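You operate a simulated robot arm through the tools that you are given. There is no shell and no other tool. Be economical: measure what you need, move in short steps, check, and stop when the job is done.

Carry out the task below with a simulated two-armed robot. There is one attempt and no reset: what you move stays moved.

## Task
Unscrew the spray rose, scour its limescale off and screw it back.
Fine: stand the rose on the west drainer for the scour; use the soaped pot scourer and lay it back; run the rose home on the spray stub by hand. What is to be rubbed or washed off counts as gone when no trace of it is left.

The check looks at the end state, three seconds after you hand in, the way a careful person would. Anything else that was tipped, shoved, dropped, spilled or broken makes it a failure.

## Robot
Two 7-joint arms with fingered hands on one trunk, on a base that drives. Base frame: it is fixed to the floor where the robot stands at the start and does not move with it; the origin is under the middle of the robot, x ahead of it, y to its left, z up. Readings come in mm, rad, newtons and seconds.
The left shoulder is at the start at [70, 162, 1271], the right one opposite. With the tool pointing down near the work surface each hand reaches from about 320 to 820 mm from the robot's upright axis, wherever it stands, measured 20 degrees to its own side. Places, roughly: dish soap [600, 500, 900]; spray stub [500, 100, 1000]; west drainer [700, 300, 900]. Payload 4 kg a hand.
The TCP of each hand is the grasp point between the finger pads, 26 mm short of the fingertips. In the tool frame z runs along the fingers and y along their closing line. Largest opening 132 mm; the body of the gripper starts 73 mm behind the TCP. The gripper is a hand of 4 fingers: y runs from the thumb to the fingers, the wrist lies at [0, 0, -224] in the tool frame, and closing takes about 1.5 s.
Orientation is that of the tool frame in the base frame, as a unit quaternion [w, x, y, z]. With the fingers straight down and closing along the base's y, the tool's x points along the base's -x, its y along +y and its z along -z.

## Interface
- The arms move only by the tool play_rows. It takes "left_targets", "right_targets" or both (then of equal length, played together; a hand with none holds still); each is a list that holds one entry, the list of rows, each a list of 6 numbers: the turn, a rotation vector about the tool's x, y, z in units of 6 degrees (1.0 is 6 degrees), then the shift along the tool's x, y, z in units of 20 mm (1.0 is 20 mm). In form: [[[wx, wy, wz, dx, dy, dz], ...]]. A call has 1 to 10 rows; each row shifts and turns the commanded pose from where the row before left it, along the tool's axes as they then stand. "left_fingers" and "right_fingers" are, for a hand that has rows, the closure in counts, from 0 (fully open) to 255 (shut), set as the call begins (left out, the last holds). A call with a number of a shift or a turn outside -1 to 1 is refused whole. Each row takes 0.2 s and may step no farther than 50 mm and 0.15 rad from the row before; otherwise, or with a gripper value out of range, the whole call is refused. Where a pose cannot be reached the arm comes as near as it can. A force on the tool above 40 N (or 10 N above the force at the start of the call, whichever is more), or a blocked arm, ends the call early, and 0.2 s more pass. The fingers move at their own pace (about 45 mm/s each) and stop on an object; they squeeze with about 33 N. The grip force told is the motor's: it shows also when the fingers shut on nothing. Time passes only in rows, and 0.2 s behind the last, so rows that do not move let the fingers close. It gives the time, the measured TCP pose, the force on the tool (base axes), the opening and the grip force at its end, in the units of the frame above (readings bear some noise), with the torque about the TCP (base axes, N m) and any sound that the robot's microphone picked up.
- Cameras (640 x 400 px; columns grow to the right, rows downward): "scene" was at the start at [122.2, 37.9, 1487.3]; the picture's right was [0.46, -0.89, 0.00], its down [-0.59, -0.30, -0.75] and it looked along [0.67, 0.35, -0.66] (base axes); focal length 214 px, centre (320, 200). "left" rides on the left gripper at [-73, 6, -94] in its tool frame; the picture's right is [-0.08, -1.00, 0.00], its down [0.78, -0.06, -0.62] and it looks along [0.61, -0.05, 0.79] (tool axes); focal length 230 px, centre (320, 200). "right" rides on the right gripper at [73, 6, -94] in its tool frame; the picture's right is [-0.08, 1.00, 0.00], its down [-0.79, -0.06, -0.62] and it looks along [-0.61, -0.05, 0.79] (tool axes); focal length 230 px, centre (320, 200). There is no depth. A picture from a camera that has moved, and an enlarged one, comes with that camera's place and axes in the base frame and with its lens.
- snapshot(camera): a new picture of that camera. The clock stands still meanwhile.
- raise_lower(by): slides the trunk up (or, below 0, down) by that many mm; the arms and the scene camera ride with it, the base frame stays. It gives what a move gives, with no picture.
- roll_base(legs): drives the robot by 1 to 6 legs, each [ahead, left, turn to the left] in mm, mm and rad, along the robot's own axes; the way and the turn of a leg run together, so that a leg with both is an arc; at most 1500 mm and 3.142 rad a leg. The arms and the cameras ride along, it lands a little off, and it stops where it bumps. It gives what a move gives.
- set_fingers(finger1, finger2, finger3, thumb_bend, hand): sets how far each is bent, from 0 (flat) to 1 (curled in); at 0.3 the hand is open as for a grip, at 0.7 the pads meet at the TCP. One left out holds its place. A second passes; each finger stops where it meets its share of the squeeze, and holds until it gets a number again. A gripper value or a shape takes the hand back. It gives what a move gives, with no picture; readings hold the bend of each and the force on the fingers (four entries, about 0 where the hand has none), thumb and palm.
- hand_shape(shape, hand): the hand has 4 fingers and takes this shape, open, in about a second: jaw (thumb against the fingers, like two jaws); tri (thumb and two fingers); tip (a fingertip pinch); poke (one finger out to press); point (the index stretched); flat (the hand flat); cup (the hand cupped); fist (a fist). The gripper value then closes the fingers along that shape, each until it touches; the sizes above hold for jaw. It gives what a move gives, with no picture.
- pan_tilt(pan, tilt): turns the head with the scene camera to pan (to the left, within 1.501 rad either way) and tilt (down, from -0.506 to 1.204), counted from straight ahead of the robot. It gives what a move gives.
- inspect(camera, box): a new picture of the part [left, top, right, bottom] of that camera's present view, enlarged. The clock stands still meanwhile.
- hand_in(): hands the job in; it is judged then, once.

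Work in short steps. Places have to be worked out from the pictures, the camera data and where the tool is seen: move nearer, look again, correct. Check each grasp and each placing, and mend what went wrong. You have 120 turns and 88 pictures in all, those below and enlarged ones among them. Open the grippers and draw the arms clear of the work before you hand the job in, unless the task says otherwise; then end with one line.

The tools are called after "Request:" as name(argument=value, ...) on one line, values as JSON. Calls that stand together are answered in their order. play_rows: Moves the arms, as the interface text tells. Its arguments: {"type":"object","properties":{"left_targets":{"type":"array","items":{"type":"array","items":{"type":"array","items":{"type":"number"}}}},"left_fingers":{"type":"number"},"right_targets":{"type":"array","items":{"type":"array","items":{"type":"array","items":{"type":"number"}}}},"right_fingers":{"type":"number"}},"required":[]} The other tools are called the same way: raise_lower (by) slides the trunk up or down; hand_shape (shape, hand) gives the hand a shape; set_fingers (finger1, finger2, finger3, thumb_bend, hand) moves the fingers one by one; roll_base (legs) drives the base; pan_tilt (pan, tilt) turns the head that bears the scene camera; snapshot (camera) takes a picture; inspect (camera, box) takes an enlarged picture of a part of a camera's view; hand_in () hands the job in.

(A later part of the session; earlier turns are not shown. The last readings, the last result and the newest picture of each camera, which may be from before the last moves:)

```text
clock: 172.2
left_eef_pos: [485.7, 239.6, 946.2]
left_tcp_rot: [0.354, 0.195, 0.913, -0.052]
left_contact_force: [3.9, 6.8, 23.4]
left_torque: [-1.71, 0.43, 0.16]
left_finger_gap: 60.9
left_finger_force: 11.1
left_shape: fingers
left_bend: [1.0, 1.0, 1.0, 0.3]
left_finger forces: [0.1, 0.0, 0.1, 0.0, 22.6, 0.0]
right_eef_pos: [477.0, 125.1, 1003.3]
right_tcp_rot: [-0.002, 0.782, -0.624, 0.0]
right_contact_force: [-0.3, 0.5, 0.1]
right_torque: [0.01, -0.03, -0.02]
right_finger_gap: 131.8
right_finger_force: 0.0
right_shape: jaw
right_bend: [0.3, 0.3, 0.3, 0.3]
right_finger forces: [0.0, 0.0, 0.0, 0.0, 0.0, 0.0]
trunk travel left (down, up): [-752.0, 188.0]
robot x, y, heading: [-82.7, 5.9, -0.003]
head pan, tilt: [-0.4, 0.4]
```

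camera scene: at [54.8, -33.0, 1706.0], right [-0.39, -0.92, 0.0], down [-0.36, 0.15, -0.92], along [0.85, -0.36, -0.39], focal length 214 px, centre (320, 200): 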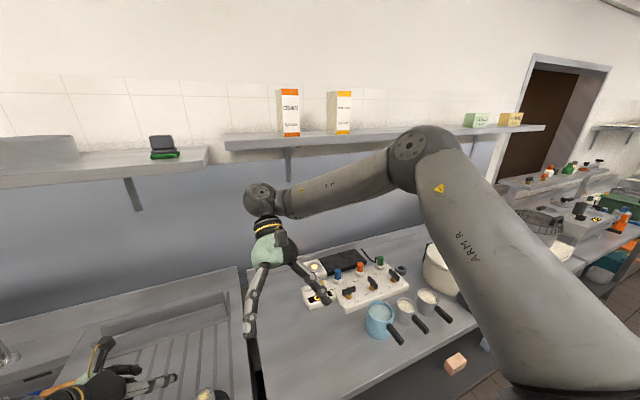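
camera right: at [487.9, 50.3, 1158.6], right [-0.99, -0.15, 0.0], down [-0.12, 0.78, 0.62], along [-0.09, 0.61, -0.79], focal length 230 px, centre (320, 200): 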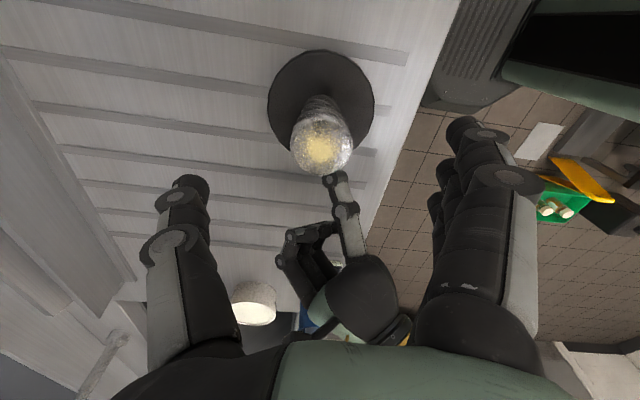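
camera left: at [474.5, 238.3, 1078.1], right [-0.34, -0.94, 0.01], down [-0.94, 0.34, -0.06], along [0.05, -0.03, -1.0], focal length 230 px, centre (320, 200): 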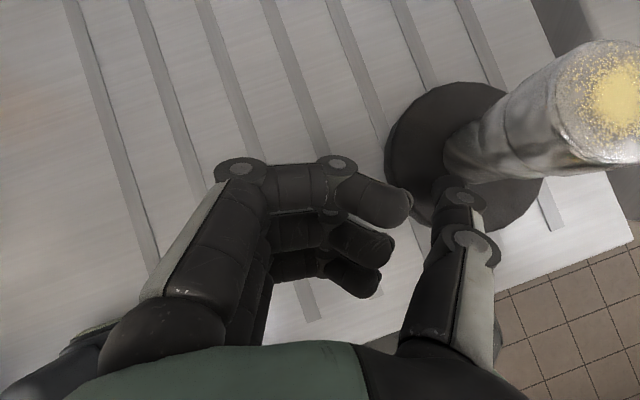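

Thumb presses with 23 N. Grip the rose and twist 48°.

Request:
play_rows(right_targets=[[[0, 0, 0, 0, 0, 0], [0, 0, 0, 0, 0, 0], [0, 0, 0, 0, 0, 0], [0, 0, 0, 0, 0, 0], [0, 0, 0, 0, 0, 0], [0, 0, 0, 0, 0, 0], [0, 0, 0, 0, 0, 0], [0, 0, 0, 0, 0, 0]]], right_fingers=255)

Request:
play_rows(right_targets=[[[0, 0, -1, 0, 0, 0], [0, 0, -1, 0, 0, 0], [0, 0, -1, 0, 0, 0], [0, 0, -1, 0, 0, 0]]])

Request:
play_rows(right_targets=[[[0, 0, -1, 0, 0, 0], [0, 0, -1, 0, 0, 0], [0, 0, -1, 0, 0, 0], [0, 0, -1, 0, 0, 0], [0, 0, -1, 0, 0, 0], [0, 0, -1, 0, 0, 0]]])

Request:
inspect(camera="right", box=[220, 60, 420, 260])

```text
clock: 174.0
left_eef_pos: [485.2, 239.0, 944.8]
left_tcp_rot: [0.354, 0.195, 0.913, -0.052]
left_contact_force: [8.5, 7.8, 35.4]
left_torque: [-2.66, 0.64, 0.51]
left_finger_gap: 60.4
left_finger_force: 17.6
left_shape: fingers
left_bend: [1.0, 1.0, 1.0, 0.3]
left_finger forces: [0.0, 0.0, 0.0, 0.1, 35.4, 0.1]
right_eef_pos: [477.2, 124.0, 1002.8]
right_tcp_rot: [-0.002, 0.782, -0.624, 0.0]
right_contact_force: [0.5, 1.0, -0.2]
right_torque: [0.02, 0.04, -0.02]
right_finger_gap: 33.0
right_finger_force: 33.2
right_shape: jaw
right_bend: [0.72, 0.74, 0.73, 0.7]
right_finger forces: [8.5, 10.1, 10.2, 0.1, 29.8, 0.0]
trunk travel left (down, up): [-752.0, 188.0]
robot x, y, heading: [-76.6, 1.0, -0.004]
head pan, tilt: [-0.4, 0.4]
```

```text
clock: 175.0
left_eef_pos: [485.2, 239.5, 946.4]
left_tcp_rot: [0.354, 0.196, 0.913, -0.053]
left_contact_force: [7.5, 9.1, 35.1]
left_torque: [-2.74, 0.63, 0.41]
left_finger_gap: 60.8
left_finger_force: 17.3
left_shape: fingers
left_bend: [1.0, 1.0, 1.0, 0.3]
left_finger forces: [0.0, 0.1, 0.0, 0.0, 35.6, 0.0]
right_eef_pos: [478.2, 125.3, 1001.8]
right_tcp_rot: [-0.001, 0.895, -0.447, 0.0]
right_contact_force: [3.6, 0.4, 4.4]
right_torque: [0.04, -0.06, -0.08]
right_finger_gap: 32.9
right_finger_force: 32.8
right_shape: jaw
right_bend: [0.72, 0.74, 0.73, 0.7]
right_finger forces: [8.9, 10.1, 10.1, 0.0, 33.6, 0.0]
trunk travel left (down, up): [-752.0, 188.0]
robot x, y, heading: [-79.8, 3.1, -0.003]
head pan, tilt: [-0.4, 0.4]
```

```text
clock: 176.4
left_eef_pos: [485.6, 240.8, 945.6]
left_tcp_rot: [0.353, 0.197, 0.913, -0.054]
left_contact_force: [6.9, 6.7, 34.3]
left_torque: [-2.58, 0.64, 0.4]
left_finger_gap: 61.2
left_finger_force: 16.4
left_shape: fingers
left_bend: [1.0, 1.0, 1.0, 0.3]
left_finger forces: [0.0, 0.1, 0.1, 0.0, 33.7, 0.0]
right_eef_pos: [477.8, 124.3, 1003.2]
right_tcp_rot: [0.0, 0.989, -0.148, 0.0]
right_contact_force: [5.8, 3.0, 6.5]
right_torque: [0.06, -0.1, -0.03]
right_finger_gap: 32.4
right_finger_force: 33.2
right_shape: jaw
right_bend: [0.72, 0.74, 0.73, 0.7]
right_finger forces: [10.3, 10.7, 10.3, 0.0, 34.6, 0.0]
trunk travel left (down, up): [-752.0, 188.0]
robot x, y, heading: [-80.7, 7.7, -0.003]
head pan, tilt: [-0.4, 0.4]
```

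```text
2.00 times, centred on (320, 160) of right
camera zoom: at [544.6, 97.4, 1094.6], right [-0.37, -0.93, 0.0], down [-0.73, 0.29, 0.62], along [-0.57, 0.23, -0.79], focal length 460 px, centre (320, 280)
```

zoom: 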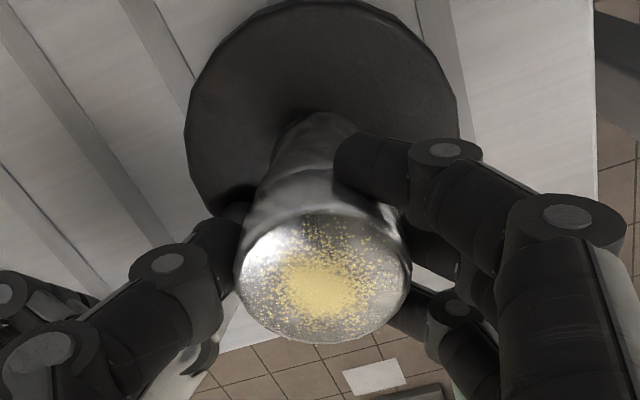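

Disc held firm, low torque, and a growing upward push: the thread is turning. Continue 42° with a slight lift, then regrasp back at −102°.

Request:
play_rows(right_targets=[[[0, 0, -1, 0, 0, -0.015], [0, 0, -1, 0, 0, -0.015], [0, 0, -1, 0, 0, -0.015], [0, 0, -1, 0, 0, -0.015], [0, 0, -1, 0, 0, -0.015]]])

Request:
play_rows(right_targets=[[[0, 0, 0, 0, 0, 0], [0, 0, 0, 0, 0, 0], [0, 0, 0, 0, 0, 0], [0, 0, 1, 0, 0, 0], [0, 0, 1, 0, 0, 0], [0, 0, 1, 0, 0, 0], [0, 0, 1, 0, 0, 0], [0, 0, 1, 0, 0, 0], [0, 0, 1, 0, 0, 0], [0, 0, 1, 0, 0, 0]]], right_fingers=60)

Request:
play_rows(right_targets=[[[0, 0, 1, 0, 0, 0], [0, 0, 1, 0, 0, 0], [0, 0, 1, 0, 0, 0], [0, 0, 1, 0, 0, 0], [0, 0, 1, 0, 0, 0], [0, 0, 1, 0, 0, 0], [0, 0, 1, 0, 0, 0], [0, 0, 1, 0, 0, 0], [0, 0, 0, 0, 0, 0]]])

Request:
inspect(camera="left", box=[380, 0, 640, 200])

```text
clock: 177.6
left_eef_pos: [486.1, 239.9, 945.7]
left_tcp_rot: [0.353, 0.195, 0.914, -0.053]
left_contact_force: [7.9, 5.1, 31.4]
left_torque: [-2.48, 0.62, 0.53]
left_finger_gap: 61.9
left_finger_force: 15.7
left_shape: fingers
left_bend: [1.0, 1.0, 1.0, 0.29]
left_finger forces: [0.0, 0.0, 0.1, 0.0, 31.4, 0.0]
right_eef_pos: [475.8, 126.8, 1002.5]
right_tcp_rot: [-0.001, 0.993, 0.114, 0.0]
right_contact_force: [3.3, 4.4, 2.8]
right_torque: [0.13, -0.06, -0.05]
right_finger_gap: 32.7
right_finger_force: 33.2
right_shape: jaw
right_bend: [0.72, 0.74, 0.73, 0.7]
right_finger forces: [10.7, 10.7, 10.8, 0.0, 34.2, 0.0]
trunk travel left (down, up): [-752.0, 188.0]
robot x, y, heading: [-77.7, 5.7, -0.004]
head pan, tilt: [-0.4, 0.4]
```

```text
clock: 179.8
left_eef_pos: [484.1, 238.1, 945.0]
left_tcp_rot: [0.353, 0.195, 0.914, -0.052]
left_contact_force: [6.2, 5.2, 32.8]
left_torque: [-2.46, 0.61, 0.46]
left_finger_gap: 61.3
left_finger_force: 15.9
left_shape: fingers
left_bend: [1.0, 1.0, 1.0, 0.29]
left_finger forces: [0.1, 0.0, 0.0, 0.0, 31.2, 0.1]
right_eef_pos: [475.4, 124.6, 1002.8]
right_tcp_rot: [-0.001, 0.967, -0.253, 0.0]
right_contact_force: [-0.1, 0.2, -1.1]
right_torque: [-0.01, 0.0, 0.04]
right_finger_gap: 100.7
right_finger_force: 0.1
right_shape: jaw
right_bend: [0.63, 0.63, 0.63, 0.59]
right_finger forces: [0.1, 0.0, 0.0, 0.1, 0.0, 0.0]
trunk travel left (down, up): [-752.0, 188.0]
robot x, y, heading: [-81.5, 1.5, -0.007]
head pan, tilt: [-0.4, 0.4]
```

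```text
clock: 181.8
left_eef_pos: [484.2, 240.3, 944.9]
left_tcp_rot: [0.353, 0.195, 0.914, -0.052]
left_contact_force: [6.7, 5.7, 31.6]
left_torque: [-2.47, 0.62, 0.48]
left_finger_gap: 61.8
left_finger_force: 15.2
left_shape: fingers
left_bend: [1.0, 1.0, 1.0, 0.29]
left_finger forces: [0.1, 0.0, 0.0, 0.0, 31.3, 0.1]
right_eef_pos: [475.8, 123.3, 1003.1]
right_tcp_rot: [-0.001, 0.781, -0.624, 0.001]
right_contact_force: [-0.3, -0.4, 0.3]
right_torque: [0.01, 0.03, -0.02]
right_finger_gap: 100.6
right_finger_force: 0.0
right_shape: jaw
right_bend: [0.63, 0.63, 0.63, 0.59]
right_finger forces: [0.0, 0.0, 0.1, 0.0, 0.0, 0.0]
trunk travel left (down, up): [-752.0, 188.0]
robot x, y, heading: [-79.5, 6.4, -0.008]
head pan, tilt: [-0.4, 0.4]
```

```text
2.00 times, centred on (510, 100) of left
camera zoom: at [477.4, 242.5, 1063.5], right [-0.34, -0.94, 0.01], down [-0.94, 0.34, -0.07], along [0.06, -0.03, -1.0], focal length 460 px, centre (-60, 400)
```

zoom: 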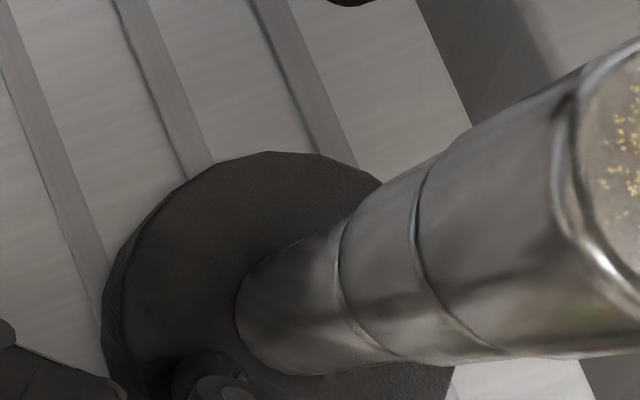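

One 90° stroke done. The left camera is static, so repeat a stroke and compare its view afterwards.

Request:
play_rows(right_targets=[[[0, 0, 0, 0, 0, 0], [0, 0, 0, 0, 0, 0], [0, 0, 0, 0, 0, 0], [0, 0, 0, 0, 0, 0], [0, 0, 0, 0, 0, 0], [0, 0, 0, 0, 0, 0]]], right_fingers=255)

Request:
play_rows(right_targets=[[[0, 0, -1, 0, 0, -0.005], [0, 0, -1, 0, 0, -0.005], [0, 0, -1, 0, 0, -0.005], [0, 0, -1, 0, 0, -0.005], [0, 0, -1, 0, 0, -0.005], [0, 0, -1, 0, 0, -0.005], [0, 0, -1, 0, 0, -0.005], [0, 0, -1, 0, 0, -0.005], [0, 0, -1, 0, 0, -0.005], [0, 0, -1, 0, 0, -0.005]]])

Request:
play_rows(right_targets=[[[0, 0, -1, 0, 0, -0.005], [0, 0, -1, 0, 0, -0.005], [0, 0, -1, 0, 0, -0.005], [0, 0, -1, 0, 0, -0.005], [0, 0, -1, 0, 0, -0.005], [0, 0, -1, 0, 0, -0.005]]])

Request:
play_rows(right_targets=[[[0, 0, 0, 0, 0, 0], [0, 0, 0, 0, 0, 0], [0, 0, 0, 0, 0, 0], [0, 0, 1, 0, 0, 0], [0, 0, 1, 0, 0, 0], [0, 0, 1, 0, 0, 0], [0, 0, 1, 0, 0, 0], [0, 0, 1, 0, 0, 0], [0, 0, 1, 0, 0, 0], [0, 0, 1, 0, 0, 0]]], right_fingers=60)

Request:
play_rows(right_targets=[[[0, 0, 1, 0, 0, 0], [0, 0, 1, 0, 0, 0], [0, 0, 1, 0, 0, 0], [0, 0, 1, 0, 0, 0], [0, 0, 1, 0, 0, 0], [0, 0, 1, 0, 0, 0], [0, 0, 1, 0, 0, 0], [0, 0, 1, 0, 0, 0], [0, 0, 1, 0, 0, 0]]])

Request:
inspect(camera="left", box=[380, 0, 640, 200])

```text
clock: 183.2
left_eef_pos: [484.0, 239.5, 945.3]
left_tcp_rot: [0.352, 0.196, 0.914, -0.052]
left_contact_force: [6.7, 5.1, 32.1]
left_torque: [-2.5, 0.63, 0.41]
left_finger_gap: 61.7
left_finger_force: 16.1
left_shape: fingers
left_bend: [1.0, 1.0, 1.0, 0.29]
left_finger forces: [0.0, 0.0, 0.0, 0.1, 31.7, 0.0]
right_eef_pos: [476.0, 122.9, 1002.6]
right_tcp_rot: [-0.001, 0.782, -0.624, -0.001]
right_contact_force: [0.1, -0.2, 0.4]
right_torque: [-0.02, 0.03, 0.0]
right_finger_gap: 33.2
right_finger_force: 32.8
right_shape: jaw
right_bend: [0.73, 0.74, 0.73, 0.7]
right_finger forces: [8.1, 10.2, 8.8, 0.1, 29.6, 0.0]
trunk travel left (down, up): [-752.0, 188.0]
robot x, y, heading: [-78.2, 3.0, -0.004]
head pan, tilt: [-0.4, 0.4]
```

```text
clock: 185.4
left_eef_pos: [484.8, 240.0, 945.6]
left_tcp_rot: [0.353, 0.196, 0.913, -0.053]
left_contact_force: [6.2, 6.1, 31.8]
left_torque: [-2.5, 0.6, 0.42]
left_finger_gap: 61.5
left_finger_force: 15.7
left_shape: fingers
left_bend: [1.0, 1.0, 1.0, 0.29]
left_finger forces: [0.0, 0.0, 0.1, 0.0, 31.5, 0.0]
right_eef_pos: [475.7, 125.3, 1004.0]
right_tcp_rot: [-0.001, 0.989, -0.147, 0.0]
right_contact_force: [0.4, -0.3, -1.7]
right_torque: [-0.04, 0.01, 0.0]
right_finger_gap: 33.1
right_finger_force: 33.3
right_shape: jaw
right_bend: [0.73, 0.74, 0.73, 0.7]
right_finger forces: [8.4, 10.3, 9.4, 0.0, 29.9, 0.0]
trunk travel left (down, up): [-752.0, 188.0]
robot x, y, heading: [-81.3, 5.3, -0.001]
head pan, tilt: [-0.4, 0.4]
```

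```text
clock: 186.8
left_eef_pos: [485.2, 239.5, 945.3]
left_tcp_rot: [0.353, 0.194, 0.914, -0.052]
left_contact_force: [7.7, 4.3, 30.4]
left_torque: [-2.4, 0.59, 0.52]
left_finger_gap: 61.5
left_finger_force: 14.9
left_shape: fingers
left_bend: [1.0, 1.0, 1.0, 0.29]
left_finger forces: [0.0, 0.1, 0.1, 0.0, 30.1, 0.1]
right_eef_pos: [476.9, 124.4, 1005.2]
right_tcp_rot: [-0.001, 0.986, 0.165, 0.0]
right_contact_force: [-2.1, 2.0, -1.3]
right_torque: [0.06, 0.07, -0.01]
right_finger_gap: 33.1
right_finger_force: 32.6
right_shape: jaw
right_bend: [0.73, 0.74, 0.73, 0.7]
right_finger forces: [8.4, 10.1, 9.5, 0.0, 31.5, 0.0]
trunk travel left (down, up): [-752.0, 188.0]
robot x, y, heading: [-80.3, 8.4, -0.002]
head pan, tilt: [-0.4, 0.4]
```

```text
clock: 189.0
left_eef_pos: [484.5, 239.6, 944.9]
left_tcp_rot: [0.353, 0.195, 0.914, -0.052]
left_contact_force: [7.7, 5.3, 31.3]
left_torque: [-2.44, 0.65, 0.48]
left_finger_gap: 61.9
left_finger_force: 15.2
left_shape: fingers
left_bend: [1.0, 1.0, 1.0, 0.29]
left_finger forces: [0.0, 0.0, 0.0, 0.1, 31.1, 0.1]
right_eef_pos: [477.0, 124.2, 1004.3]
right_tcp_rot: [-0.001, 0.979, -0.202, 0.0]
right_contact_force: [-0.9, -0.6, 0.1]
right_torque: [0.01, 0.0, -0.01]
right_finger_gap: 100.7
right_finger_force: 0.0
right_shape: jaw
right_bend: [0.63, 0.63, 0.63, 0.59]
right_finger forces: [0.0, 0.0, 0.1, 0.0, 0.0, 0.0]
trunk travel left (down, up): [-752.0, 188.0]
robot x, y, heading: [-74.6, 4.8, -0.007]
head pan, tilt: [-0.4, 0.4]
```

```text
clock: 191.0
left_eef_pos: [484.0, 239.1, 944.5]
left_tcp_rot: [0.352, 0.195, 0.914, -0.052]
left_contact_force: [6.2, 5.5, 31.3]
left_torque: [-2.45, 0.61, 0.47]
left_finger_gap: 61.6
left_finger_force: 15.3
left_shape: fingers
left_bend: [1.0, 1.0, 1.0, 0.29]
left_finger forces: [0.1, 0.0, 0.1, 0.0, 31.2, 0.1]
right_eef_pos: [477.3, 124.3, 1004.3]
right_tcp_rot: [-0.001, 0.781, -0.624, 0.0]
right_contact_force: [-0.6, -0.1, -0.1]
right_torque: [-0.02, 0.01, 0.0]
right_finger_gap: 100.9
right_finger_force: 0.0
right_shape: jaw
right_bend: [0.63, 0.63, 0.63, 0.59]
right_finger forces: [0.0, 0.1, 0.0, 0.1, 0.1, 0.0]
trunk travel left (down, up): [-752.0, 188.0]
robot x, y, heading: [-78.6, 5.6, -0.002]
head pan, tilt: [-0.4, 0.4]
```

```text
2.00 times, centred on (510, 100) of left
camera zoom: at [477.4, 242.5, 1063.5], right [-0.34, -0.94, 0.01], down [-0.94, 0.34, -0.07], along [0.06, -0.03, -1.0], focal length 460 px, centre (-60, 400)
```

zoom: 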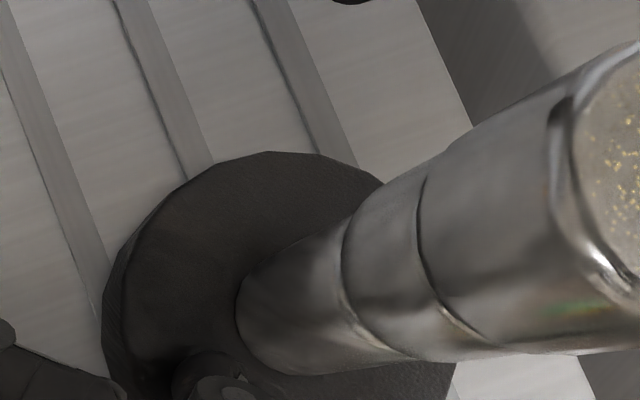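

The rose (head + collar) has visibly crept up the stub while the disc stayed put: it works (~3 mm/turn). Run three more strokes.

Request:
play_rows(right_targets=[[[0, 0, 0, 0, 0, 0], [0, 0, 0, 0, 0, 0], [0, 0, 0, 0, 0, 0], [0, 0, 0, 0, 0, 0], [0, 0, 0, 0, 0, 0], [0, 0, 0, 0, 0, 0]]], right_fingers=255)

Request:
play_rows(right_targets=[[[0, 0, -1, 0, 0, -0.0025], [0, 0, -1, 0, 0, -0.0025], [0, 0, -1, 0, 0, -0.0025], [0, 0, -1, 0, 0, -0.0025], [0, 0, -1, 0, 0, -0.0025], [0, 0, -1, 0, 0, -0.0025], [0, 0, -1, 0, 0, -0.0025], [0, 0, -1, 0, 0, -0.0025], [0, 0, -1, 0, 0, -0.0025], [0, 0, -1, 0, 0, -0.0025]]])

Request:
play_rows(right_targets=[[[0, 0, -1, 0, 0, -0.0025], [0, 0, -1, 0, 0, -0.0025], [0, 0, -1, 0, 0, -0.0025], [0, 0, -1, 0, 0, -0.0025], [0, 0, -1, 0, 0, -0.0025], [0, 0, -1, 0, 0, -0.0025]]])

Request:
play_rows(right_targets=[[[0, 0, 0, 0, 0, 0], [0, 0, 0, 0, 0, 0], [0, 0, 0, 0, 0, 0], [0, 0, 1, 0, 0, 0], [0, 0, 1, 0, 0, 0], [0, 0, 1, 0, 0, 0], [0, 0, 1, 0, 0, 0], [0, 0, 1, 0, 0, 0], [0, 0, 1, 0, 0, 0], [0, 0, 1, 0, 0, 0]]], right_fingers=60)

Request:
play_rows(right_targets=[[[0, 0, 1, 0, 0, 0], [0, 0, 1, 0, 0, 0], [0, 0, 1, 0, 0, 0], [0, 0, 1, 0, 0, 0], [0, 0, 1, 0, 0, 0], [0, 0, 1, 0, 0, 0], [0, 0, 1, 0, 0, 0], [0, 0, 1, 0, 0, 0], [0, 0, 1, 0, 0, 0]]])

Request:
play_rows(right_targets=[[[0, 0, 0, 0, 0, 0], [0, 0, 0, 0, 0, 0], [0, 0, 0, 0, 0, 0], [0, 0, 0, 0, 0, 0], [0, 0, 0, 0, 0, 0], [0, 0, 0, 0, 0, 0]]], right_fingers=255)

Request:
play_rows(right_targets=[[[0, 0, -1, 0, 0, -0.0025], [0, 0, -1, 0, 0, -0.0025], [0, 0, -1, 0, 0, -0.0025], [0, 0, -1, 0, 0, -0.0025], [0, 0, -1, 0, 0, -0.0025], [0, 0, -1, 0, 0, -0.0025], [0, 0, -1, 0, 0, -0.0025], [0, 0, -1, 0, 0, -0.0025], [0, 0, -1, 0, 0, -0.0025], [0, 0, -1, 0, 0, -0.0025]]])

Request:
play_rows(right_targets=[[[0, 0, -1, 0, 0, -0.0025], [0, 0, -1, 0, 0, -0.0025], [0, 0, -1, 0, 0, -0.0025], [0, 0, -1, 0, 0, -0.0025], [0, 0, -1, 0, 0, -0.0025], [0, 0, -1, 0, 0, -0.0025]]])

Request:
play_rows(right_targets=[[[0, 0, 0, 0, 0, 0], [0, 0, 0, 0, 0, 0], [0, 0, 0, 0, 0, 0], [0, 0, 1, 0, 0, 0], [0, 0, 1, 0, 0, 0], [0, 0, 1, 0, 0, 0], [0, 0, 1, 0, 0, 0], [0, 0, 1, 0, 0, 0], [0, 0, 1, 0, 0, 0], [0, 0, 1, 0, 0, 0]]], right_fingers=60)

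Request:
play_rows(right_targets=[[[0, 0, 1, 0, 0, 0], [0, 0, 1, 0, 0, 0], [0, 0, 1, 0, 0, 0], [0, 0, 1, 0, 0, 0], [0, 0, 1, 0, 0, 0], [0, 0, 1, 0, 0, 0], [0, 0, 1, 0, 0, 0], [0, 0, 1, 0, 0, 0], [0, 0, 1, 0, 0, 0]]])

Request:
inspect(camera="left", box=[380, 0, 640, 200])

```text
clock: 192.4
left_eef_pos: [484.0, 239.8, 945.9]
left_tcp_rot: [0.352, 0.195, 0.914, -0.052]
left_contact_force: [7.1, 4.6, 31.3]
left_torque: [-2.47, 0.6, 0.45]
left_finger_gap: 61.8
left_finger_force: 15.8
left_shape: fingers
left_bend: [1.0, 1.0, 1.0, 0.29]
left_finger forces: [0.1, 0.0, 0.1, 0.1, 31.0, 0.0]
right_eef_pos: [475.8, 124.3, 1003.0]
right_tcp_rot: [-0.002, 0.782, -0.624, 0.0]
right_contact_force: [0.0, 0.0, 0.4]
right_torque: [0.01, -0.01, 0.0]
right_finger_gap: 32.6
right_finger_force: 33.3
right_shape: jaw
right_bend: [0.73, 0.74, 0.72, 0.7]
right_finger forces: [9.9, 9.9, 9.2, 0.1, 29.4, 0.1]
trunk travel left (down, up): [-752.0, 188.0]
robot x, y, heading: [-78.3, 7.9, -0.007]
head pan, tilt: [-0.4, 0.4]
```

```text
clock: 194.6
left_eef_pos: [484.6, 239.6, 946.0]
left_tcp_rot: [0.353, 0.195, 0.914, -0.052]
left_contact_force: [8.8, 1.2, 26.7]
left_torque: [-2.23, 0.46, 0.73]
left_finger_gap: 61.4
left_finger_force: 13.1
left_shape: fingers
left_bend: [1.0, 1.0, 1.0, 0.29]
left_finger forces: [0.0, 0.0, 0.0, 0.0, 26.7, 0.0]
right_eef_pos: [477.7, 125.2, 1005.4]
right_tcp_rot: [-0.001, 0.989, -0.149, 0.0]
right_contact_force: [-3.8, 5.6, 2.6]
right_torque: [0.21, 0.19, 0.0]
right_finger_gap: 32.8
right_finger_force: 33.4
right_shape: jaw
right_bend: [0.73, 0.74, 0.72, 0.7]
right_finger forces: [9.1, 9.7, 11.7, 0.1, 33.2, 0.1]
trunk travel left (down, up): [-752.0, 188.0]
robot x, y, heading: [-75.4, 5.6, -0.003]
head pan, tilt: [-0.4, 0.4]
```

```text
clock: 196.0
left_eef_pos: [483.7, 239.3, 944.8]
left_tcp_rot: [0.353, 0.196, 0.913, -0.053]
left_contact_force: [9.0, 0.6, 24.2]
left_torque: [-2.11, 0.43, 0.75]
left_finger_gap: 61.8
left_finger_force: 12.8
left_shape: fingers
left_bend: [1.0, 1.0, 1.0, 0.29]
left_finger forces: [0.0, 0.0, 0.0, 0.0, 25.2, 0.0]
right_eef_pos: [475.5, 124.1, 1005.3]
right_tcp_rot: [-0.001, 0.986, 0.166, 0.0]
right_contact_force: [-9.5, 5.9, 0.2]
right_torque: [0.2, 0.44, -0.1]
right_finger_gap: 32.8
right_finger_force: 32.6
right_shape: jaw
right_bend: [0.73, 0.73, 0.72, 0.7]
right_finger forces: [8.4, 9.3, 12.0, 0.0, 36.4, 0.1]
trunk travel left (down, up): [-752.0, 188.0]
robot x, y, heading: [-76.2, 1.5, -0.003]
head pan, tilt: [-0.4, 0.4]
```

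```text
clock: 198.2
left_eef_pos: [484.2, 240.1, 944.9]
left_tcp_rot: [0.353, 0.196, 0.914, -0.052]
left_contact_force: [5.7, 7.7, 29.3]
left_torque: [-2.41, 0.64, 0.29]
left_finger_gap: 62.1
left_finger_force: 14.6
left_shape: fingers
left_bend: [1.0, 1.0, 1.0, 0.29]
left_finger forces: [0.0, 0.0, 0.0, 0.1, 30.4, 0.1]
right_eef_pos: [475.4, 125.9, 1006.9]
right_tcp_rot: [-0.001, 0.979, -0.202, 0.001]
right_contact_force: [0.0, -0.3, 0.4]
right_torque: [0.01, 0.03, 0.04]
right_finger_gap: 100.8
right_finger_force: 0.1
right_shape: jaw
right_bend: [0.63, 0.63, 0.63, 0.59]
right_finger forces: [0.0, 0.0, 0.0, 0.0, 0.0, 0.0]
trunk travel left (down, up): [-752.0, 188.0]
robot x, y, heading: [-77.2, 9.0, -0.002]
head pan, tilt: [-0.4, 0.4]
```

```text
clock: 200.2
left_eef_pos: [483.6, 240.9, 945.0]
left_tcp_rot: [0.352, 0.196, 0.914, -0.053]
left_contact_force: [5.6, 7.5, 30.9]
left_torque: [-2.41, 0.67, 0.29]
left_finger_gap: 62.0
left_finger_force: 15.1
left_shape: fingers
left_bend: [1.0, 1.0, 1.0, 0.29]
left_finger forces: [0.0, 0.1, 0.1, 0.1, 30.4, 0.1]
right_eef_pos: [475.7, 124.1, 1005.3]
right_tcp_rot: [-0.001, 0.782, -0.623, 0.0]
right_contact_force: [-0.4, -0.5, 0.2]
right_torque: [0.02, 0.0, 0.01]
right_finger_gap: 100.6
right_finger_force: 0.1
right_shape: jaw
right_bend: [0.63, 0.63, 0.63, 0.59]
right_finger forces: [0.0, 0.0, 0.0, 0.0, 0.0, 0.0]
trunk travel left (down, up): [-752.0, 188.0]
robot x, y, heading: [-77.6, 0.9, -0.006]
head pan, tilt: [-0.4, 0.4]
```

```text
clock: 201.6
left_eef_pos: [483.9, 240.3, 945.7]
left_tcp_rot: [0.353, 0.195, 0.914, -0.053]
left_contact_force: [5.2, 7.0, 30.5]
left_torque: [-2.4, 0.69, 0.29]
left_finger_gap: 62.2
left_finger_force: 15.2
left_shape: fingers
left_bend: [1.0, 1.0, 1.0, 0.29]
left_finger forces: [0.0, 0.0, 0.0, 0.0, 30.6, 0.0]
right_eef_pos: [474.6, 124.0, 1005.9]
right_tcp_rot: [-0.001, 0.782, -0.623, 0.0]
right_contact_force: [0.8, 0.3, -0.4]
right_torque: [-0.03, 0.01, 0.02]
right_finger_gap: 33.3
right_finger_force: 32.9
right_shape: jaw
right_bend: [0.73, 0.74, 0.72, 0.7]
right_finger forces: [10.1, 10.0, 9.1, 0.0, 29.6, 0.0]
trunk travel left (down, up): [-752.0, 188.0]
robot x, y, heading: [-77.7, 2.9, -0.002]
head pan, tilt: [-0.4, 0.4]
```

```text
clock: 203.8
left_eef_pos: [483.8, 239.6, 944.7]
left_tcp_rot: [0.353, 0.196, 0.913, -0.052]
left_contact_force: [6.0, 4.6, 29.3]
left_torque: [-2.26, 0.58, 0.46]
left_finger_gap: 62.0
left_finger_force: 14.0
left_shape: fingers
left_bend: [1.0, 1.0, 1.0, 0.29]
left_finger forces: [0.0, 0.0, 0.1, 0.1, 28.2, 0.1]
right_eef_pos: [475.1, 124.8, 1006.4]
right_tcp_rot: [-0.001, 0.989, -0.147, 0.001]
right_contact_force: [-3.4, 2.9, 0.3]
right_torque: [0.1, 0.12, -0.02]
right_finger_gap: 33.2
right_finger_force: 33.0
right_shape: jaw
right_bend: [0.73, 0.74, 0.72, 0.7]
right_finger forces: [9.6, 9.9, 11.0, 0.0, 31.5, 0.0]
trunk travel left (down, up): [-752.0, 188.0]
robot x, y, heading: [-76.6, 2.5, -0.001]
head pan, tilt: [-0.4, 0.4]
```

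```text
clock: 205.2
left_eef_pos: [484.0, 239.7, 944.9]
left_tcp_rot: [0.353, 0.195, 0.914, -0.051]
left_contact_force: [8.1, 4.7, 27.7]
left_torque: [-2.24, 0.54, 0.53]
left_finger_gap: 61.9
left_finger_force: 13.9
left_shape: fingers
left_bend: [1.0, 1.0, 1.0, 0.29]
left_finger forces: [0.0, 0.0, 0.1, 0.0, 27.8, 0.0]
right_eef_pos: [477.2, 124.0, 1007.2]
right_tcp_rot: [-0.001, 0.986, 0.165, 0.001]
right_contact_force: [-5.7, 1.0, 0.2]
right_torque: [0.06, 0.26, -0.04]
right_finger_gap: 33.1
right_finger_force: 33.1
right_shape: jaw
right_bend: [0.73, 0.73, 0.72, 0.7]
right_finger forces: [9.5, 9.9, 11.5, 0.0, 32.5, 0.0]
trunk travel left (down, up): [-752.0, 188.0]
robot x, y, heading: [-78.0, 4.2, -0.001]
head pan, tilt: [-0.4, 0.4]
```

```text
clock: 207.4
left_eef_pos: [483.5, 239.8, 944.9]
left_tcp_rot: [0.353, 0.196, 0.914, -0.052]
left_contact_force: [4.6, 6.0, 30.3]
left_torque: [-2.41, 0.66, 0.26]
left_finger_gap: 62.1
left_finger_force: 15.3
left_shape: fingers
left_bend: [1.0, 1.0, 1.0, 0.29]
left_finger forces: [0.1, 0.0, 0.1, 0.0, 30.2, 0.0]
right_eef_pos: [476.2, 124.3, 1009.4]
right_tcp_rot: [-0.001, 0.979, -0.202, 0.0]
right_contact_force: [-0.7, 0.5, -0.5]
right_torque: [0.0, 0.04, 0.02]
right_finger_gap: 100.9
right_finger_force: 0.1
right_shape: jaw
right_bend: [0.63, 0.63, 0.63, 0.59]
right_finger forces: [0.1, 0.0, 0.0, 0.1, 0.0, 0.0]
trunk travel left (down, up): [-752.0, 188.0]
robot x, y, heading: [-78.9, 4.8, -0.003]
head pan, tilt: [-0.4, 0.4]
```

```text
clock: 209.4
left_eef_pos: [483.9, 240.6, 944.9]
left_tcp_rot: [0.353, 0.195, 0.913, -0.051]
left_contact_force: [5.1, 7.0, 30.8]
left_torque: [-2.4, 0.62, 0.26]
left_finger_gap: 62.1
left_finger_force: 15.1
left_shape: fingers
left_bend: [1.0, 1.0, 1.0, 0.29]
left_finger forces: [0.1, 0.0, 0.0, 0.0, 30.2, 0.0]
right_eef_pos: [475.7, 124.1, 1006.8]
right_tcp_rot: [-0.002, 0.781, -0.625, 0.0]
right_contact_force: [0.2, 0.7, -0.5]
right_torque: [0.01, -0.04, 0.01]
right_finger_gap: 100.4
right_finger_force: 0.1
right_shape: jaw
right_bend: [0.63, 0.63, 0.63, 0.59]
right_finger forces: [0.0, 0.1, 0.0, 0.1, 0.1, 0.1]
trunk travel left (down, up): [-752.0, 188.0]
robot x, y, heading: [-76.7, 3.9, 0.0]
head pan, tilt: [-0.4, 0.4]
```

```text
2.00 times, centred on (510, 100) of left
camera zoom: at [477.0, 242.7, 1063.1], right [-0.34, -0.94, 0.01], down [-0.94, 0.34, -0.06], along [0.06, -0.03, -1.0], focal length 460 px, centre (-60, 400)
```

zoom: 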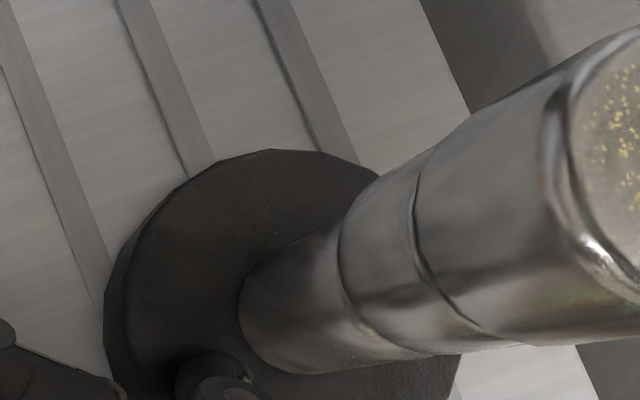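

Little net rise is visible though torque is tiny — maybe the rose is already free and just sits back on the stub. Test: grip and lift 12 mm.

Request:
play_rows(right_targets=[[[0, 0, 0, 0, 0, 0], [0, 0, 0, 0, 0, 0], [0, 0, 0, 0, 0, 0], [0, 0, 0, 0, 0, 0], [0, 0, 0, 0, 0, 0], [0, 0, 0, 0, 0, 0], [0, 0, 0, 0, 0, -0.1], [0, 0, 0, 0, 0, 0]]], right_fingers=255)

Request:
inspect(camera="right", box=[250, 80, 390, 240])

```text
clock: 211.2
left_eef_pos: [484.8, 239.6, 944.6]
left_tcp_rot: [0.353, 0.195, 0.914, -0.051]
left_contact_force: [4.4, 5.6, 30.3]
left_torque: [-2.44, 0.68, 0.25]
left_finger_gap: 62.3
left_finger_force: 15.7
left_shape: fingers
left_bend: [1.0, 1.0, 1.0, 0.29]
left_finger forces: [0.0, 0.1, 0.0, 0.0, 30.5, 0.0]
right_eef_pos: [475.2, 124.1, 1008.4]
right_tcp_rot: [-0.001, 0.782, -0.623, 0.0]
right_contact_force: [0.8, 0.2, -0.5]
right_torque: [-0.02, 0.0, 0.02]
right_finger_gap: 33.1
right_finger_force: 33.1
right_shape: jaw
right_bend: [0.73, 0.73, 0.72, 0.7]
right_finger forces: [10.3, 10.1, 9.2, 0.0, 29.4, 0.0]
trunk travel left (down, up): [-752.0, 188.0]
robot x, y, heading: [-77.3, 2.7, -0.008]
head pan, tilt: [-0.4, 0.4]
```

```text
2.50 times, centred on (320, 160) of right
camera zoom: at [485.9, 51.2, 1102.0], right [-0.99, -0.15, 0.0], down [-0.12, 0.78, 0.62], along [-0.09, 0.61, -0.79], focal length 575 px, centre (320, 300)
```

zoom: 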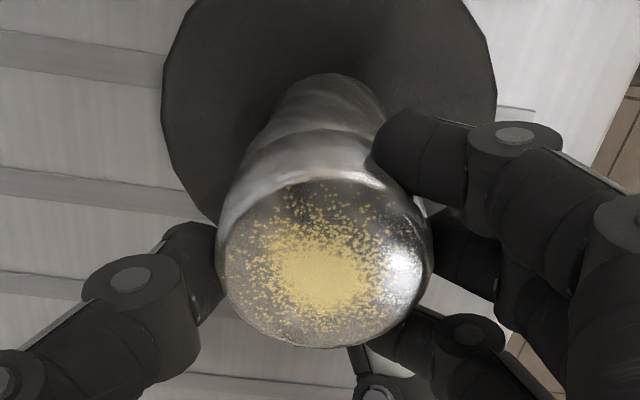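

A 2 mm lift met no resistance: it's free. Lift it 60 mm straight up.

Request:
play_rows(right_targets=[[[0, 0, 0, 0, 0, -0.25], [0, 0, 0, 0, 0, -0.25], [0, 0, 0, 0, 0, -0.5], [0, 0, 0, 0, 0, -0.5], [0, 0, 0, 0, 0, -0.5], [0, 0, 0, 0, 0, -0.5], [0, 0, 0, 0, 0, -0.5], [0, 0, 0, 0, 0, 0]]])

Request:
snapshot(camera="left")

```text
clock: 213.0
left_eef_pos: [483.4, 240.7, 945.0]
left_tcp_rot: [0.353, 0.196, 0.913, -0.052]
left_contact_force: [5.8, 6.5, 29.5]
left_torque: [-2.37, 0.66, 0.29]
left_finger_gap: 62.0
left_finger_force: 14.9
left_shape: fingers
left_bend: [1.0, 1.0, 1.0, 0.29]
left_finger forces: [0.0, 0.0, 0.0, 0.0, 30.1, 0.1]
right_eef_pos: [476.3, 124.4, 1069.5]
right_tcp_rot: [-0.001, 0.782, -0.623, 0.001]
right_contact_force: [0.4, 0.4, -1.4]
right_torque: [-0.01, 0.01, -0.02]
right_finger_gap: 33.3
right_finger_force: 32.9
right_shape: jaw
right_bend: [0.73, 0.73, 0.72, 0.7]
right_finger forces: [10.4, 10.1, 9.3, 0.0, 29.4, 0.0]
trunk travel left (down, up): [-752.0, 188.0]
robot x, y, heading: [-78.7, 2.3, -0.001]
head pan, tilt: [-0.4, 0.4]
```

```text
17 pictures are left
camera left: at [477.1, 242.7, 1063.1], right [-0.34, -0.94, 0.01], down [-0.94, 0.34, -0.06], along [0.06, -0.03, -1.0], focal length 230 px, centre (320, 200)
```

left: 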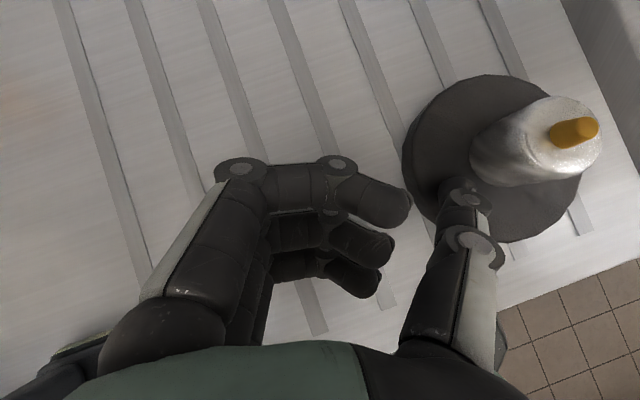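

The rose is off; the stub shows its brass spigot. Lift the left hand well clear and open it, then drive the base left and ahead to reach the drainer.

Request:
play_rows(left_targets=[[[0, 0, 0, -0.661, 0, -0.75], [0, 0, 0, -0.661, 0, -0.75], [0, 0, 0, -0.661, 0, -0.75], [0, 0, 0, -0.661, 0, -0.75], [0, 0, 0, -0.661, 0, -0.75], [0, 0, 0, -0.661, 0, -0.75], [0, 0, 0, -0.661, 0, -0.75], [0, 0, 0, -0.661, 0, -0.75], [0, 0, 0, 0, 0, 0]]])

Request:
play_rows(right_targets=[[[0, 0, 0, 0, 0, -0.8], [0, 0, 0, 0, 0, -0.8], [0, 0, 0, 0, 0, -0.4]]])

Request:
roll_base(legs=[[78, 130, 0]])

Request:
pan_tilt(pan=0.2, tilt=0.75)

Request:
snapshot(camera="scene")

```text
clock: 215.0
left_eef_pos: [481.7, 232.9, 1101.3]
left_tcp_rot: [0.35, 0.196, 0.915, -0.051]
left_contact_force: [0.0, -0.5, 0.1]
left_torque: [-0.01, 0.0, 0.02]
left_finger_gap: 60.4
left_finger_force: 0.1
left_shape: fingers
left_bend: [1.0, 1.0, 1.0, 0.3]
left_finger forces: [0.0, 0.0, 0.1, 0.1, 0.1, 0.0]
right_eef_pos: [477.8, 124.2, 1068.2]
right_tcp_rot: [0.001, 0.782, -0.623, -0.001]
right_contact_force: [1.5, 0.4, -1.0]
right_torque: [0.01, 0.01, 0.0]
right_finger_gap: 33.4
right_finger_force: 33.1
right_shape: jaw
right_bend: [0.73, 0.73, 0.72, 0.7]
right_finger forces: [10.4, 10.1, 9.3, 0.0, 29.5, 0.0]
trunk travel left (down, up): [-752.0, 188.0]
robot x, y, heading: [-81.0, 2.4, -0.003]
head pan, tilt: [-0.4, 0.4]
```

```text
clock: 215.8
left_eef_pos: [482.2, 232.9, 1101.7]
left_tcp_rot: [0.35, 0.196, 0.914, -0.052]
left_contact_force: [-0.7, -0.3, 0.3]
left_torque: [0.02, 0.0, -0.04]
left_finger_gap: 60.8
left_finger_force: 0.0
left_shape: fingers
left_bend: [1.0, 1.0, 1.0, 0.3]
left_finger forces: [0.0, 0.0, 0.0, 0.1, 0.0, 0.1]
right_eef_pos: [479.2, 125.4, 1107.7]
right_tcp_rot: [0.0, 0.782, -0.623, -0.001]
right_contact_force: [0.6, 0.4, -0.3]
right_torque: [-0.03, -0.03, 0.01]
right_finger_gap: 33.3
right_finger_force: 32.8
right_shape: jaw
right_bend: [0.73, 0.73, 0.72, 0.7]
right_finger forces: [10.5, 10.1, 9.5, 0.1, 29.4, 0.0]
trunk travel left (down, up): [-752.0, 188.0]
robot x, y, heading: [-77.3, 4.0, -0.001]
head pan, tilt: [-0.4, 0.4]
```

```text
clock: 217.2
left_eef_pos: [558.2, 361.0, 1102.7]
left_tcp_rot: [0.35, 0.199, 0.914, -0.051]
left_contact_force: [-0.6, -0.3, -0.3]
left_torque: [-0.02, -0.01, -0.02]
left_finger_gap: 60.8
left_finger_force: 0.0
left_shape: fingers
left_bend: [1.0, 1.0, 1.0, 0.3]
left_finger forces: [0.1, 0.0, 0.0, 0.0, 0.1, 0.1]
right_eef_pos: [555.1, 250.2, 1110.9]
right_tcp_rot: [-0.002, 0.781, -0.624, -0.001]
right_contact_force: [-0.8, -0.4, -0.8]
right_torque: [0.04, 0.0, -0.03]
right_finger_gap: 33.3
right_finger_force: 33.1
right_shape: jaw
right_bend: [0.73, 0.73, 0.72, 0.7]
right_finger forces: [10.5, 10.1, 9.5, 0.1, 29.4, 0.0]
trunk travel left (down, up): [-752.0, 188.0]
robot x, y, heading: [-0.8, 134.4, -0.009]
head pan, tilt: [-0.4, 0.4]
```

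```text
clock: 218.2
left_eef_pos: [559.0, 363.4, 1100.9]
left_tcp_rot: [0.35, 0.198, 0.914, -0.051]
left_contact_force: [0.5, 0.0, 0.4]
left_torque: [0.03, 0.01, 0.05]
left_finger_gap: 60.6
left_finger_force: 0.0
left_shape: fingers
left_bend: [1.0, 1.0, 1.0, 0.3]
left_finger forces: [0.0, 0.0, 0.0, 0.1, 0.0, 0.1]
right_eef_pos: [555.5, 252.8, 1109.0]
right_tcp_rot: [0.0, 0.781, -0.625, -0.001]
right_contact_force: [-0.1, 0.2, -0.8]
right_torque: [0.03, 0.03, -0.02]
right_finger_gap: 33.5
right_finger_force: 33.0
right_shape: jaw
right_bend: [0.73, 0.73, 0.72, 0.7]
right_finger forces: [10.5, 10.0, 9.4, 0.0, 29.5, 0.0]
trunk travel left (down, up): [-752.0, 188.0]
robot x, y, heading: [-1.1, 133.4, -0.003]
head pan, tilt: [0.201, 0.75]
```

```text
16 pictures are left
camera scene: at [127.4, 149.2, 1487.0], right [0.19, -0.98, 0.0], down [-0.67, -0.13, -0.73], along [0.72, 0.14, -0.68], focal length 214 px, centre (320, 200)
```

scene: 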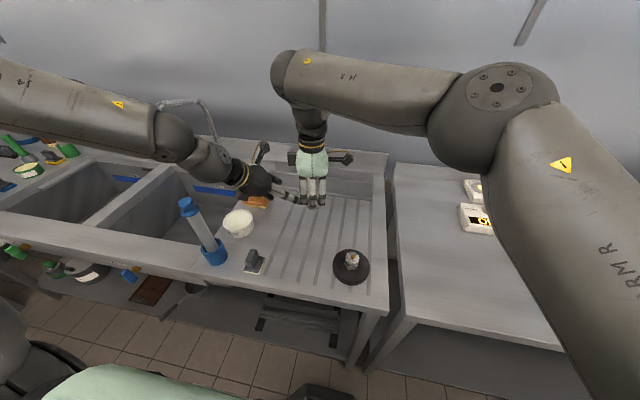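

The hands are close; raise and draw the left hand back, then nudge the base and take the rose to about [625,262].

Request:
play_rows(left_targets=[[[0, 0, 0, 0.75, 0, -0.66], [0, 0, 0, 0.75, 0, -0.66], [0, 0, 0, -0.661, 0, -0.75], [0, 0, 0, -0.661, 0, -0.75], [0, 0, 0, -0.661, 0, -0.75], [0, 0, 0, -0.661, 0, -0.75], [0, 0, 0, -0.661, 0, -0.75], [0, 0, 0, 0.75, 0, -0.66], [0, 0, 0, 0.75, 0, -0.66], [0, 0, 0, 0.75, 0, -0.66]]])

Request:
hand_shape(shape="jaw", hand="left")

Request:
roll_base(legs=[[15, 40, 0]])

```text
clock: 220.4
left_eef_pos: [464.0, 397.6, 1201.4]
left_tcp_rot: [0.35, 0.198, 0.914, -0.052]
left_contact_force: [-0.5, -0.5, -0.1]
left_torque: [-0.05, -0.04, -0.03]
left_finger_gap: 60.3
left_finger_force: 0.1
left_shape: fingers
left_bend: [1.0, 1.0, 1.0, 0.3]
left_finger forces: [0.0, 0.0, 0.0, 0.0, 0.0, 0.0]
right_eef_pos: [554.4, 252.7, 1110.3]
right_tcp_rot: [-0.001, 0.781, -0.625, 0.0]
right_contact_force: [-0.4, 0.8, -1.2]
right_torque: [0.01, 0.01, 0.0]
right_finger_gap: 33.4
right_finger_force: 32.6
right_shape: jaw
right_bend: [0.73, 0.73, 0.72, 0.7]
right_finger forces: [10.6, 10.1, 9.4, 0.0, 29.5, 0.0]
trunk travel left (down, up): [-752.0, 188.0]
robot x, y, heading: [-2.2, 136.4, -0.005]
head pan, tilt: [0.201, 0.75]
```

```text
clock: 221.3
left_eef_pos: [466.6, 397.5, 1201.5]
left_tcp_rot: [0.35, 0.198, 0.914, -0.053]
left_contact_force: [-0.5, -0.7, 0.0]
left_torque: [0.0, 0.0, 0.0]
left_finger_gap: 132.3
left_finger_force: 0.1
left_shape: jaw
left_bend: [0.3, 0.3, 0.3, 0.3]
left_finger forces: [0.1, 0.0, 0.1, 0.0, 0.0, 0.0]
right_eef_pos: [555.6, 252.8, 1110.1]
right_tcp_rot: [-0.001, 0.781, -0.625, 0.0]
right_contact_force: [0.1, -0.3, 0.0]
right_torque: [0.01, -0.01, -0.03]
right_finger_gap: 33.3
right_finger_force: 32.4
right_shape: jaw
right_bend: [0.73, 0.73, 0.72, 0.7]
right_finger forces: [10.6, 10.2, 9.5, 0.0, 29.4, 0.0]
trunk travel left (down, up): [-752.0, 188.0]
robot x, y, heading: [-1.5, 133.4, -0.009]
head pan, tilt: [0.201, 0.75]
```

```text
clock: 222.2
left_eef_pos: [478.8, 429.8, 1204.6]
left_tcp_rot: [0.35, 0.199, 0.914, -0.048]
left_contact_force: [0.0, -0.8, 0.7]
left_torque: [0.06, -0.01, 0.07]
left_finger_gap: 131.9
left_finger_force: 0.0
left_shape: jaw
left_bend: [0.3, 0.3, 0.3, 0.3]
left_finger forces: [0.0, 0.0, 0.1, 0.1, 0.0, 0.1]
right_eef_pos: [569.5, 285.1, 1112.5]
right_tcp_rot: [-0.003, 0.78, -0.626, -0.001]
right_contact_force: [-0.2, -0.8, -0.5]
right_torque: [0.04, -0.01, -0.02]
right_finger_gap: 33.2
right_finger_force: 33.0
right_shape: jaw
right_bend: [0.73, 0.73, 0.72, 0.7]
right_finger forces: [10.6, 10.1, 9.6, 0.0, 29.5, 0.0]
trunk travel left (down, up): [-752.0, 188.0]
robot x, y, heading: [13.3, 172.3, -0.01]
head pan, tilt: [0.201, 0.75]
```

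Request:
play_rows(right_targets=[[[0, 0, 0, 0.277, -0.365, 0.93], [0, 0, 0, 0.277, -0.365, 0.93], [0, 0, 0, 0.277, -0.365, 0.93], [0, 0, 0, 0.277, -0.365, 0.93], [0, 0, 0, 0.277, -0.365, 0.93], [0, 0, 0, 0.277, -0.365, 0.93], [0, 0, 0, 0, 0, 1], [0, 0, 0, 0, 0, 1], [0, 0, 0, 0, 0, 0.8], [0, 0, 0, 0, 0, 0]]])

Request:
snapshot(camera="scene")

```text
clock: 224.3
left_eef_pos: [478.5, 435.0, 1204.0]
left_tcp_rot: [0.351, 0.199, 0.914, -0.051]
left_contact_force: [-0.5, 0.2, -0.5]
left_torque: [0.0, 0.01, 0.02]
left_finger_gap: 131.9
left_finger_force: 0.2
left_shape: jaw
left_bend: [0.3, 0.3, 0.3, 0.3]
left_finger forces: [0.1, 0.1, 0.1, 0.0, 0.0, 0.0]
right_eef_pos: [622.5, 267.1, 944.8]
right_tcp_rot: [-0.003, 0.78, -0.626, 0.001]
right_contact_force: [1.4, -2.0, 29.8]
right_torque: [-0.07, -0.04, 0.03]
right_finger_gap: 34.5
right_finger_force: 32.6
right_shape: jaw
right_bend: [0.73, 0.74, 0.73, 0.71]
right_finger forces: [13.8, 12.0, 11.3, 0.0, 36.1, 0.1]
trunk travel left (down, up): [-752.0, 188.0]
robot x, y, heading: [12.8, 174.1, -0.008]
head pan, tilt: [0.201, 0.75]
```

```text
15 pictures are left
camera scene: at [140.3, 187.6, 1487.6], right [0.19, -0.98, 0.0], down [-0.67, -0.13, -0.73], along [0.72, 0.14, -0.68], focal length 214 px, centre (320, 200)
```

scene: 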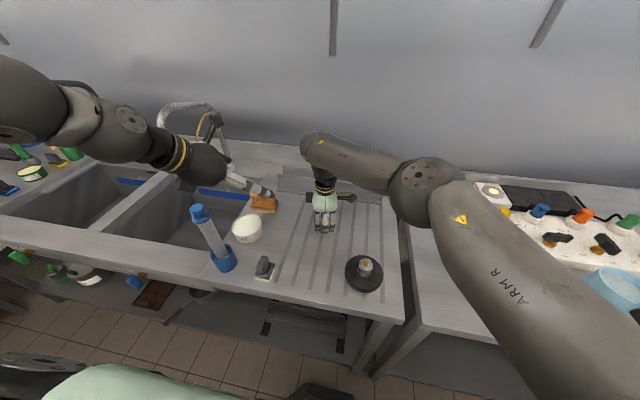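

The rose stands on the drainer. Ease the pressure, open, and rise clear.

Request:
play_rows(right_targets=[[[0, 0, 0, 0, 0, -0.2], [0, 0, 0, 0, 0, 0]]])

Request:
play_rows(right_targets=[[[0, 0, 0, 0, 0, 0], [0, 0, 0, 0, 0, 0], [0, 0, 0, 0, 0, 0], [0, 0, 0, 0, 0, 0], [0, 0, 0, 0, 0, -0.5], [0, 0, 0, 0, 0, -1], [0, 0, 0, 0, 0, -1], [0, 0, 0, 0, 0, -1], [0, 0, 0, 0, 0, -1], [0, 0, 0, 0, 0, -1]]], right_fingers=0)

Request:
snapshot(camera="right")

```text
clock: 224.9
left_eef_pos: [479.4, 435.0, 1202.6]
left_tcp_rot: [0.351, 0.198, 0.914, -0.051]
left_contact_force: [0.1, -0.1, 0.3]
left_torque: [-0.03, 0.02, -0.02]
left_finger_gap: 132.5
left_finger_force: 0.0
left_shape: jaw
left_bend: [0.3, 0.3, 0.3, 0.3]
left_finger forces: [0.0, 0.1, 0.0, 0.0, 0.1, 0.0]
right_eef_pos: [621.4, 267.1, 946.3]
right_tcp_rot: [-0.001, 0.78, -0.626, -0.001]
right_contact_force: [4.7, -3.3, 13.2]
right_torque: [-0.05, -0.14, -0.02]
right_finger_gap: 34.3
right_finger_force: 33.0
right_shape: jaw
right_bend: [0.73, 0.74, 0.73, 0.71]
right_finger forces: [13.1, 10.9, 10.2, 0.0, 34.9, 0.0]
trunk travel left (down, up): [-752.0, 188.0]
robot x, y, heading: [14.8, 174.8, -0.009]
head pan, tilt: [0.201, 0.75]
```

```text
clock: 227.2
left_eef_pos: [481.6, 435.5, 1202.1]
left_tcp_rot: [0.35, 0.198, 0.914, -0.051]
left_contact_force: [-0.2, -0.4, 0.3]
left_torque: [0.02, -0.01, 0.03]
left_finger_gap: 131.9
left_finger_force: 0.0
left_shape: jaw
left_bend: [0.3, 0.3, 0.3, 0.3]
left_finger forces: [0.0, 0.1, 0.1, 0.1, 0.0, 0.1]
right_eef_pos: [620.1, 269.5, 1057.1]
right_tcp_rot: [-0.001, 0.78, -0.626, -0.001]
right_contact_force: [0.2, 0.6, -0.8]
right_torque: [0.02, -0.02, 0.0]
right_finger_gap: 131.9
right_finger_force: 0.0
right_shape: jaw
right_bend: [0.3, 0.3, 0.3, 0.3]
right_finger forces: [0.0, 0.1, 0.0, 0.1, 0.1, 0.0]
trunk travel left (down, up): [-752.0, 188.0]
robot x, y, heading: [15.2, 172.8, -0.01]
head pan, tilt: [0.201, 0.75]
```

```text
14 pictures are left
camera right: at [630.6, 196.1, 1150.3], right [-0.99, -0.14, 0.0], down [-0.11, 0.78, 0.62], along [-0.09, 0.61, -0.79], focal length 230 px, centre (320, 200)
```

right: 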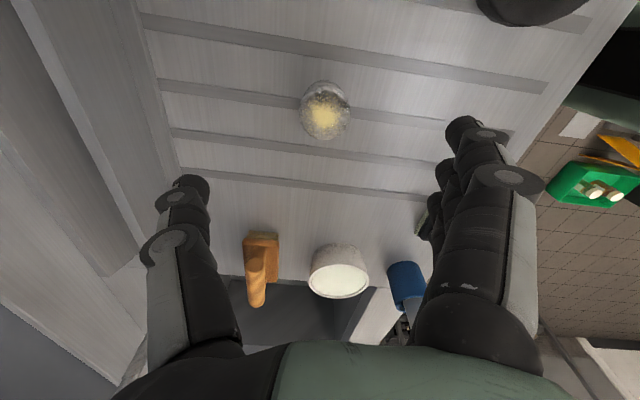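

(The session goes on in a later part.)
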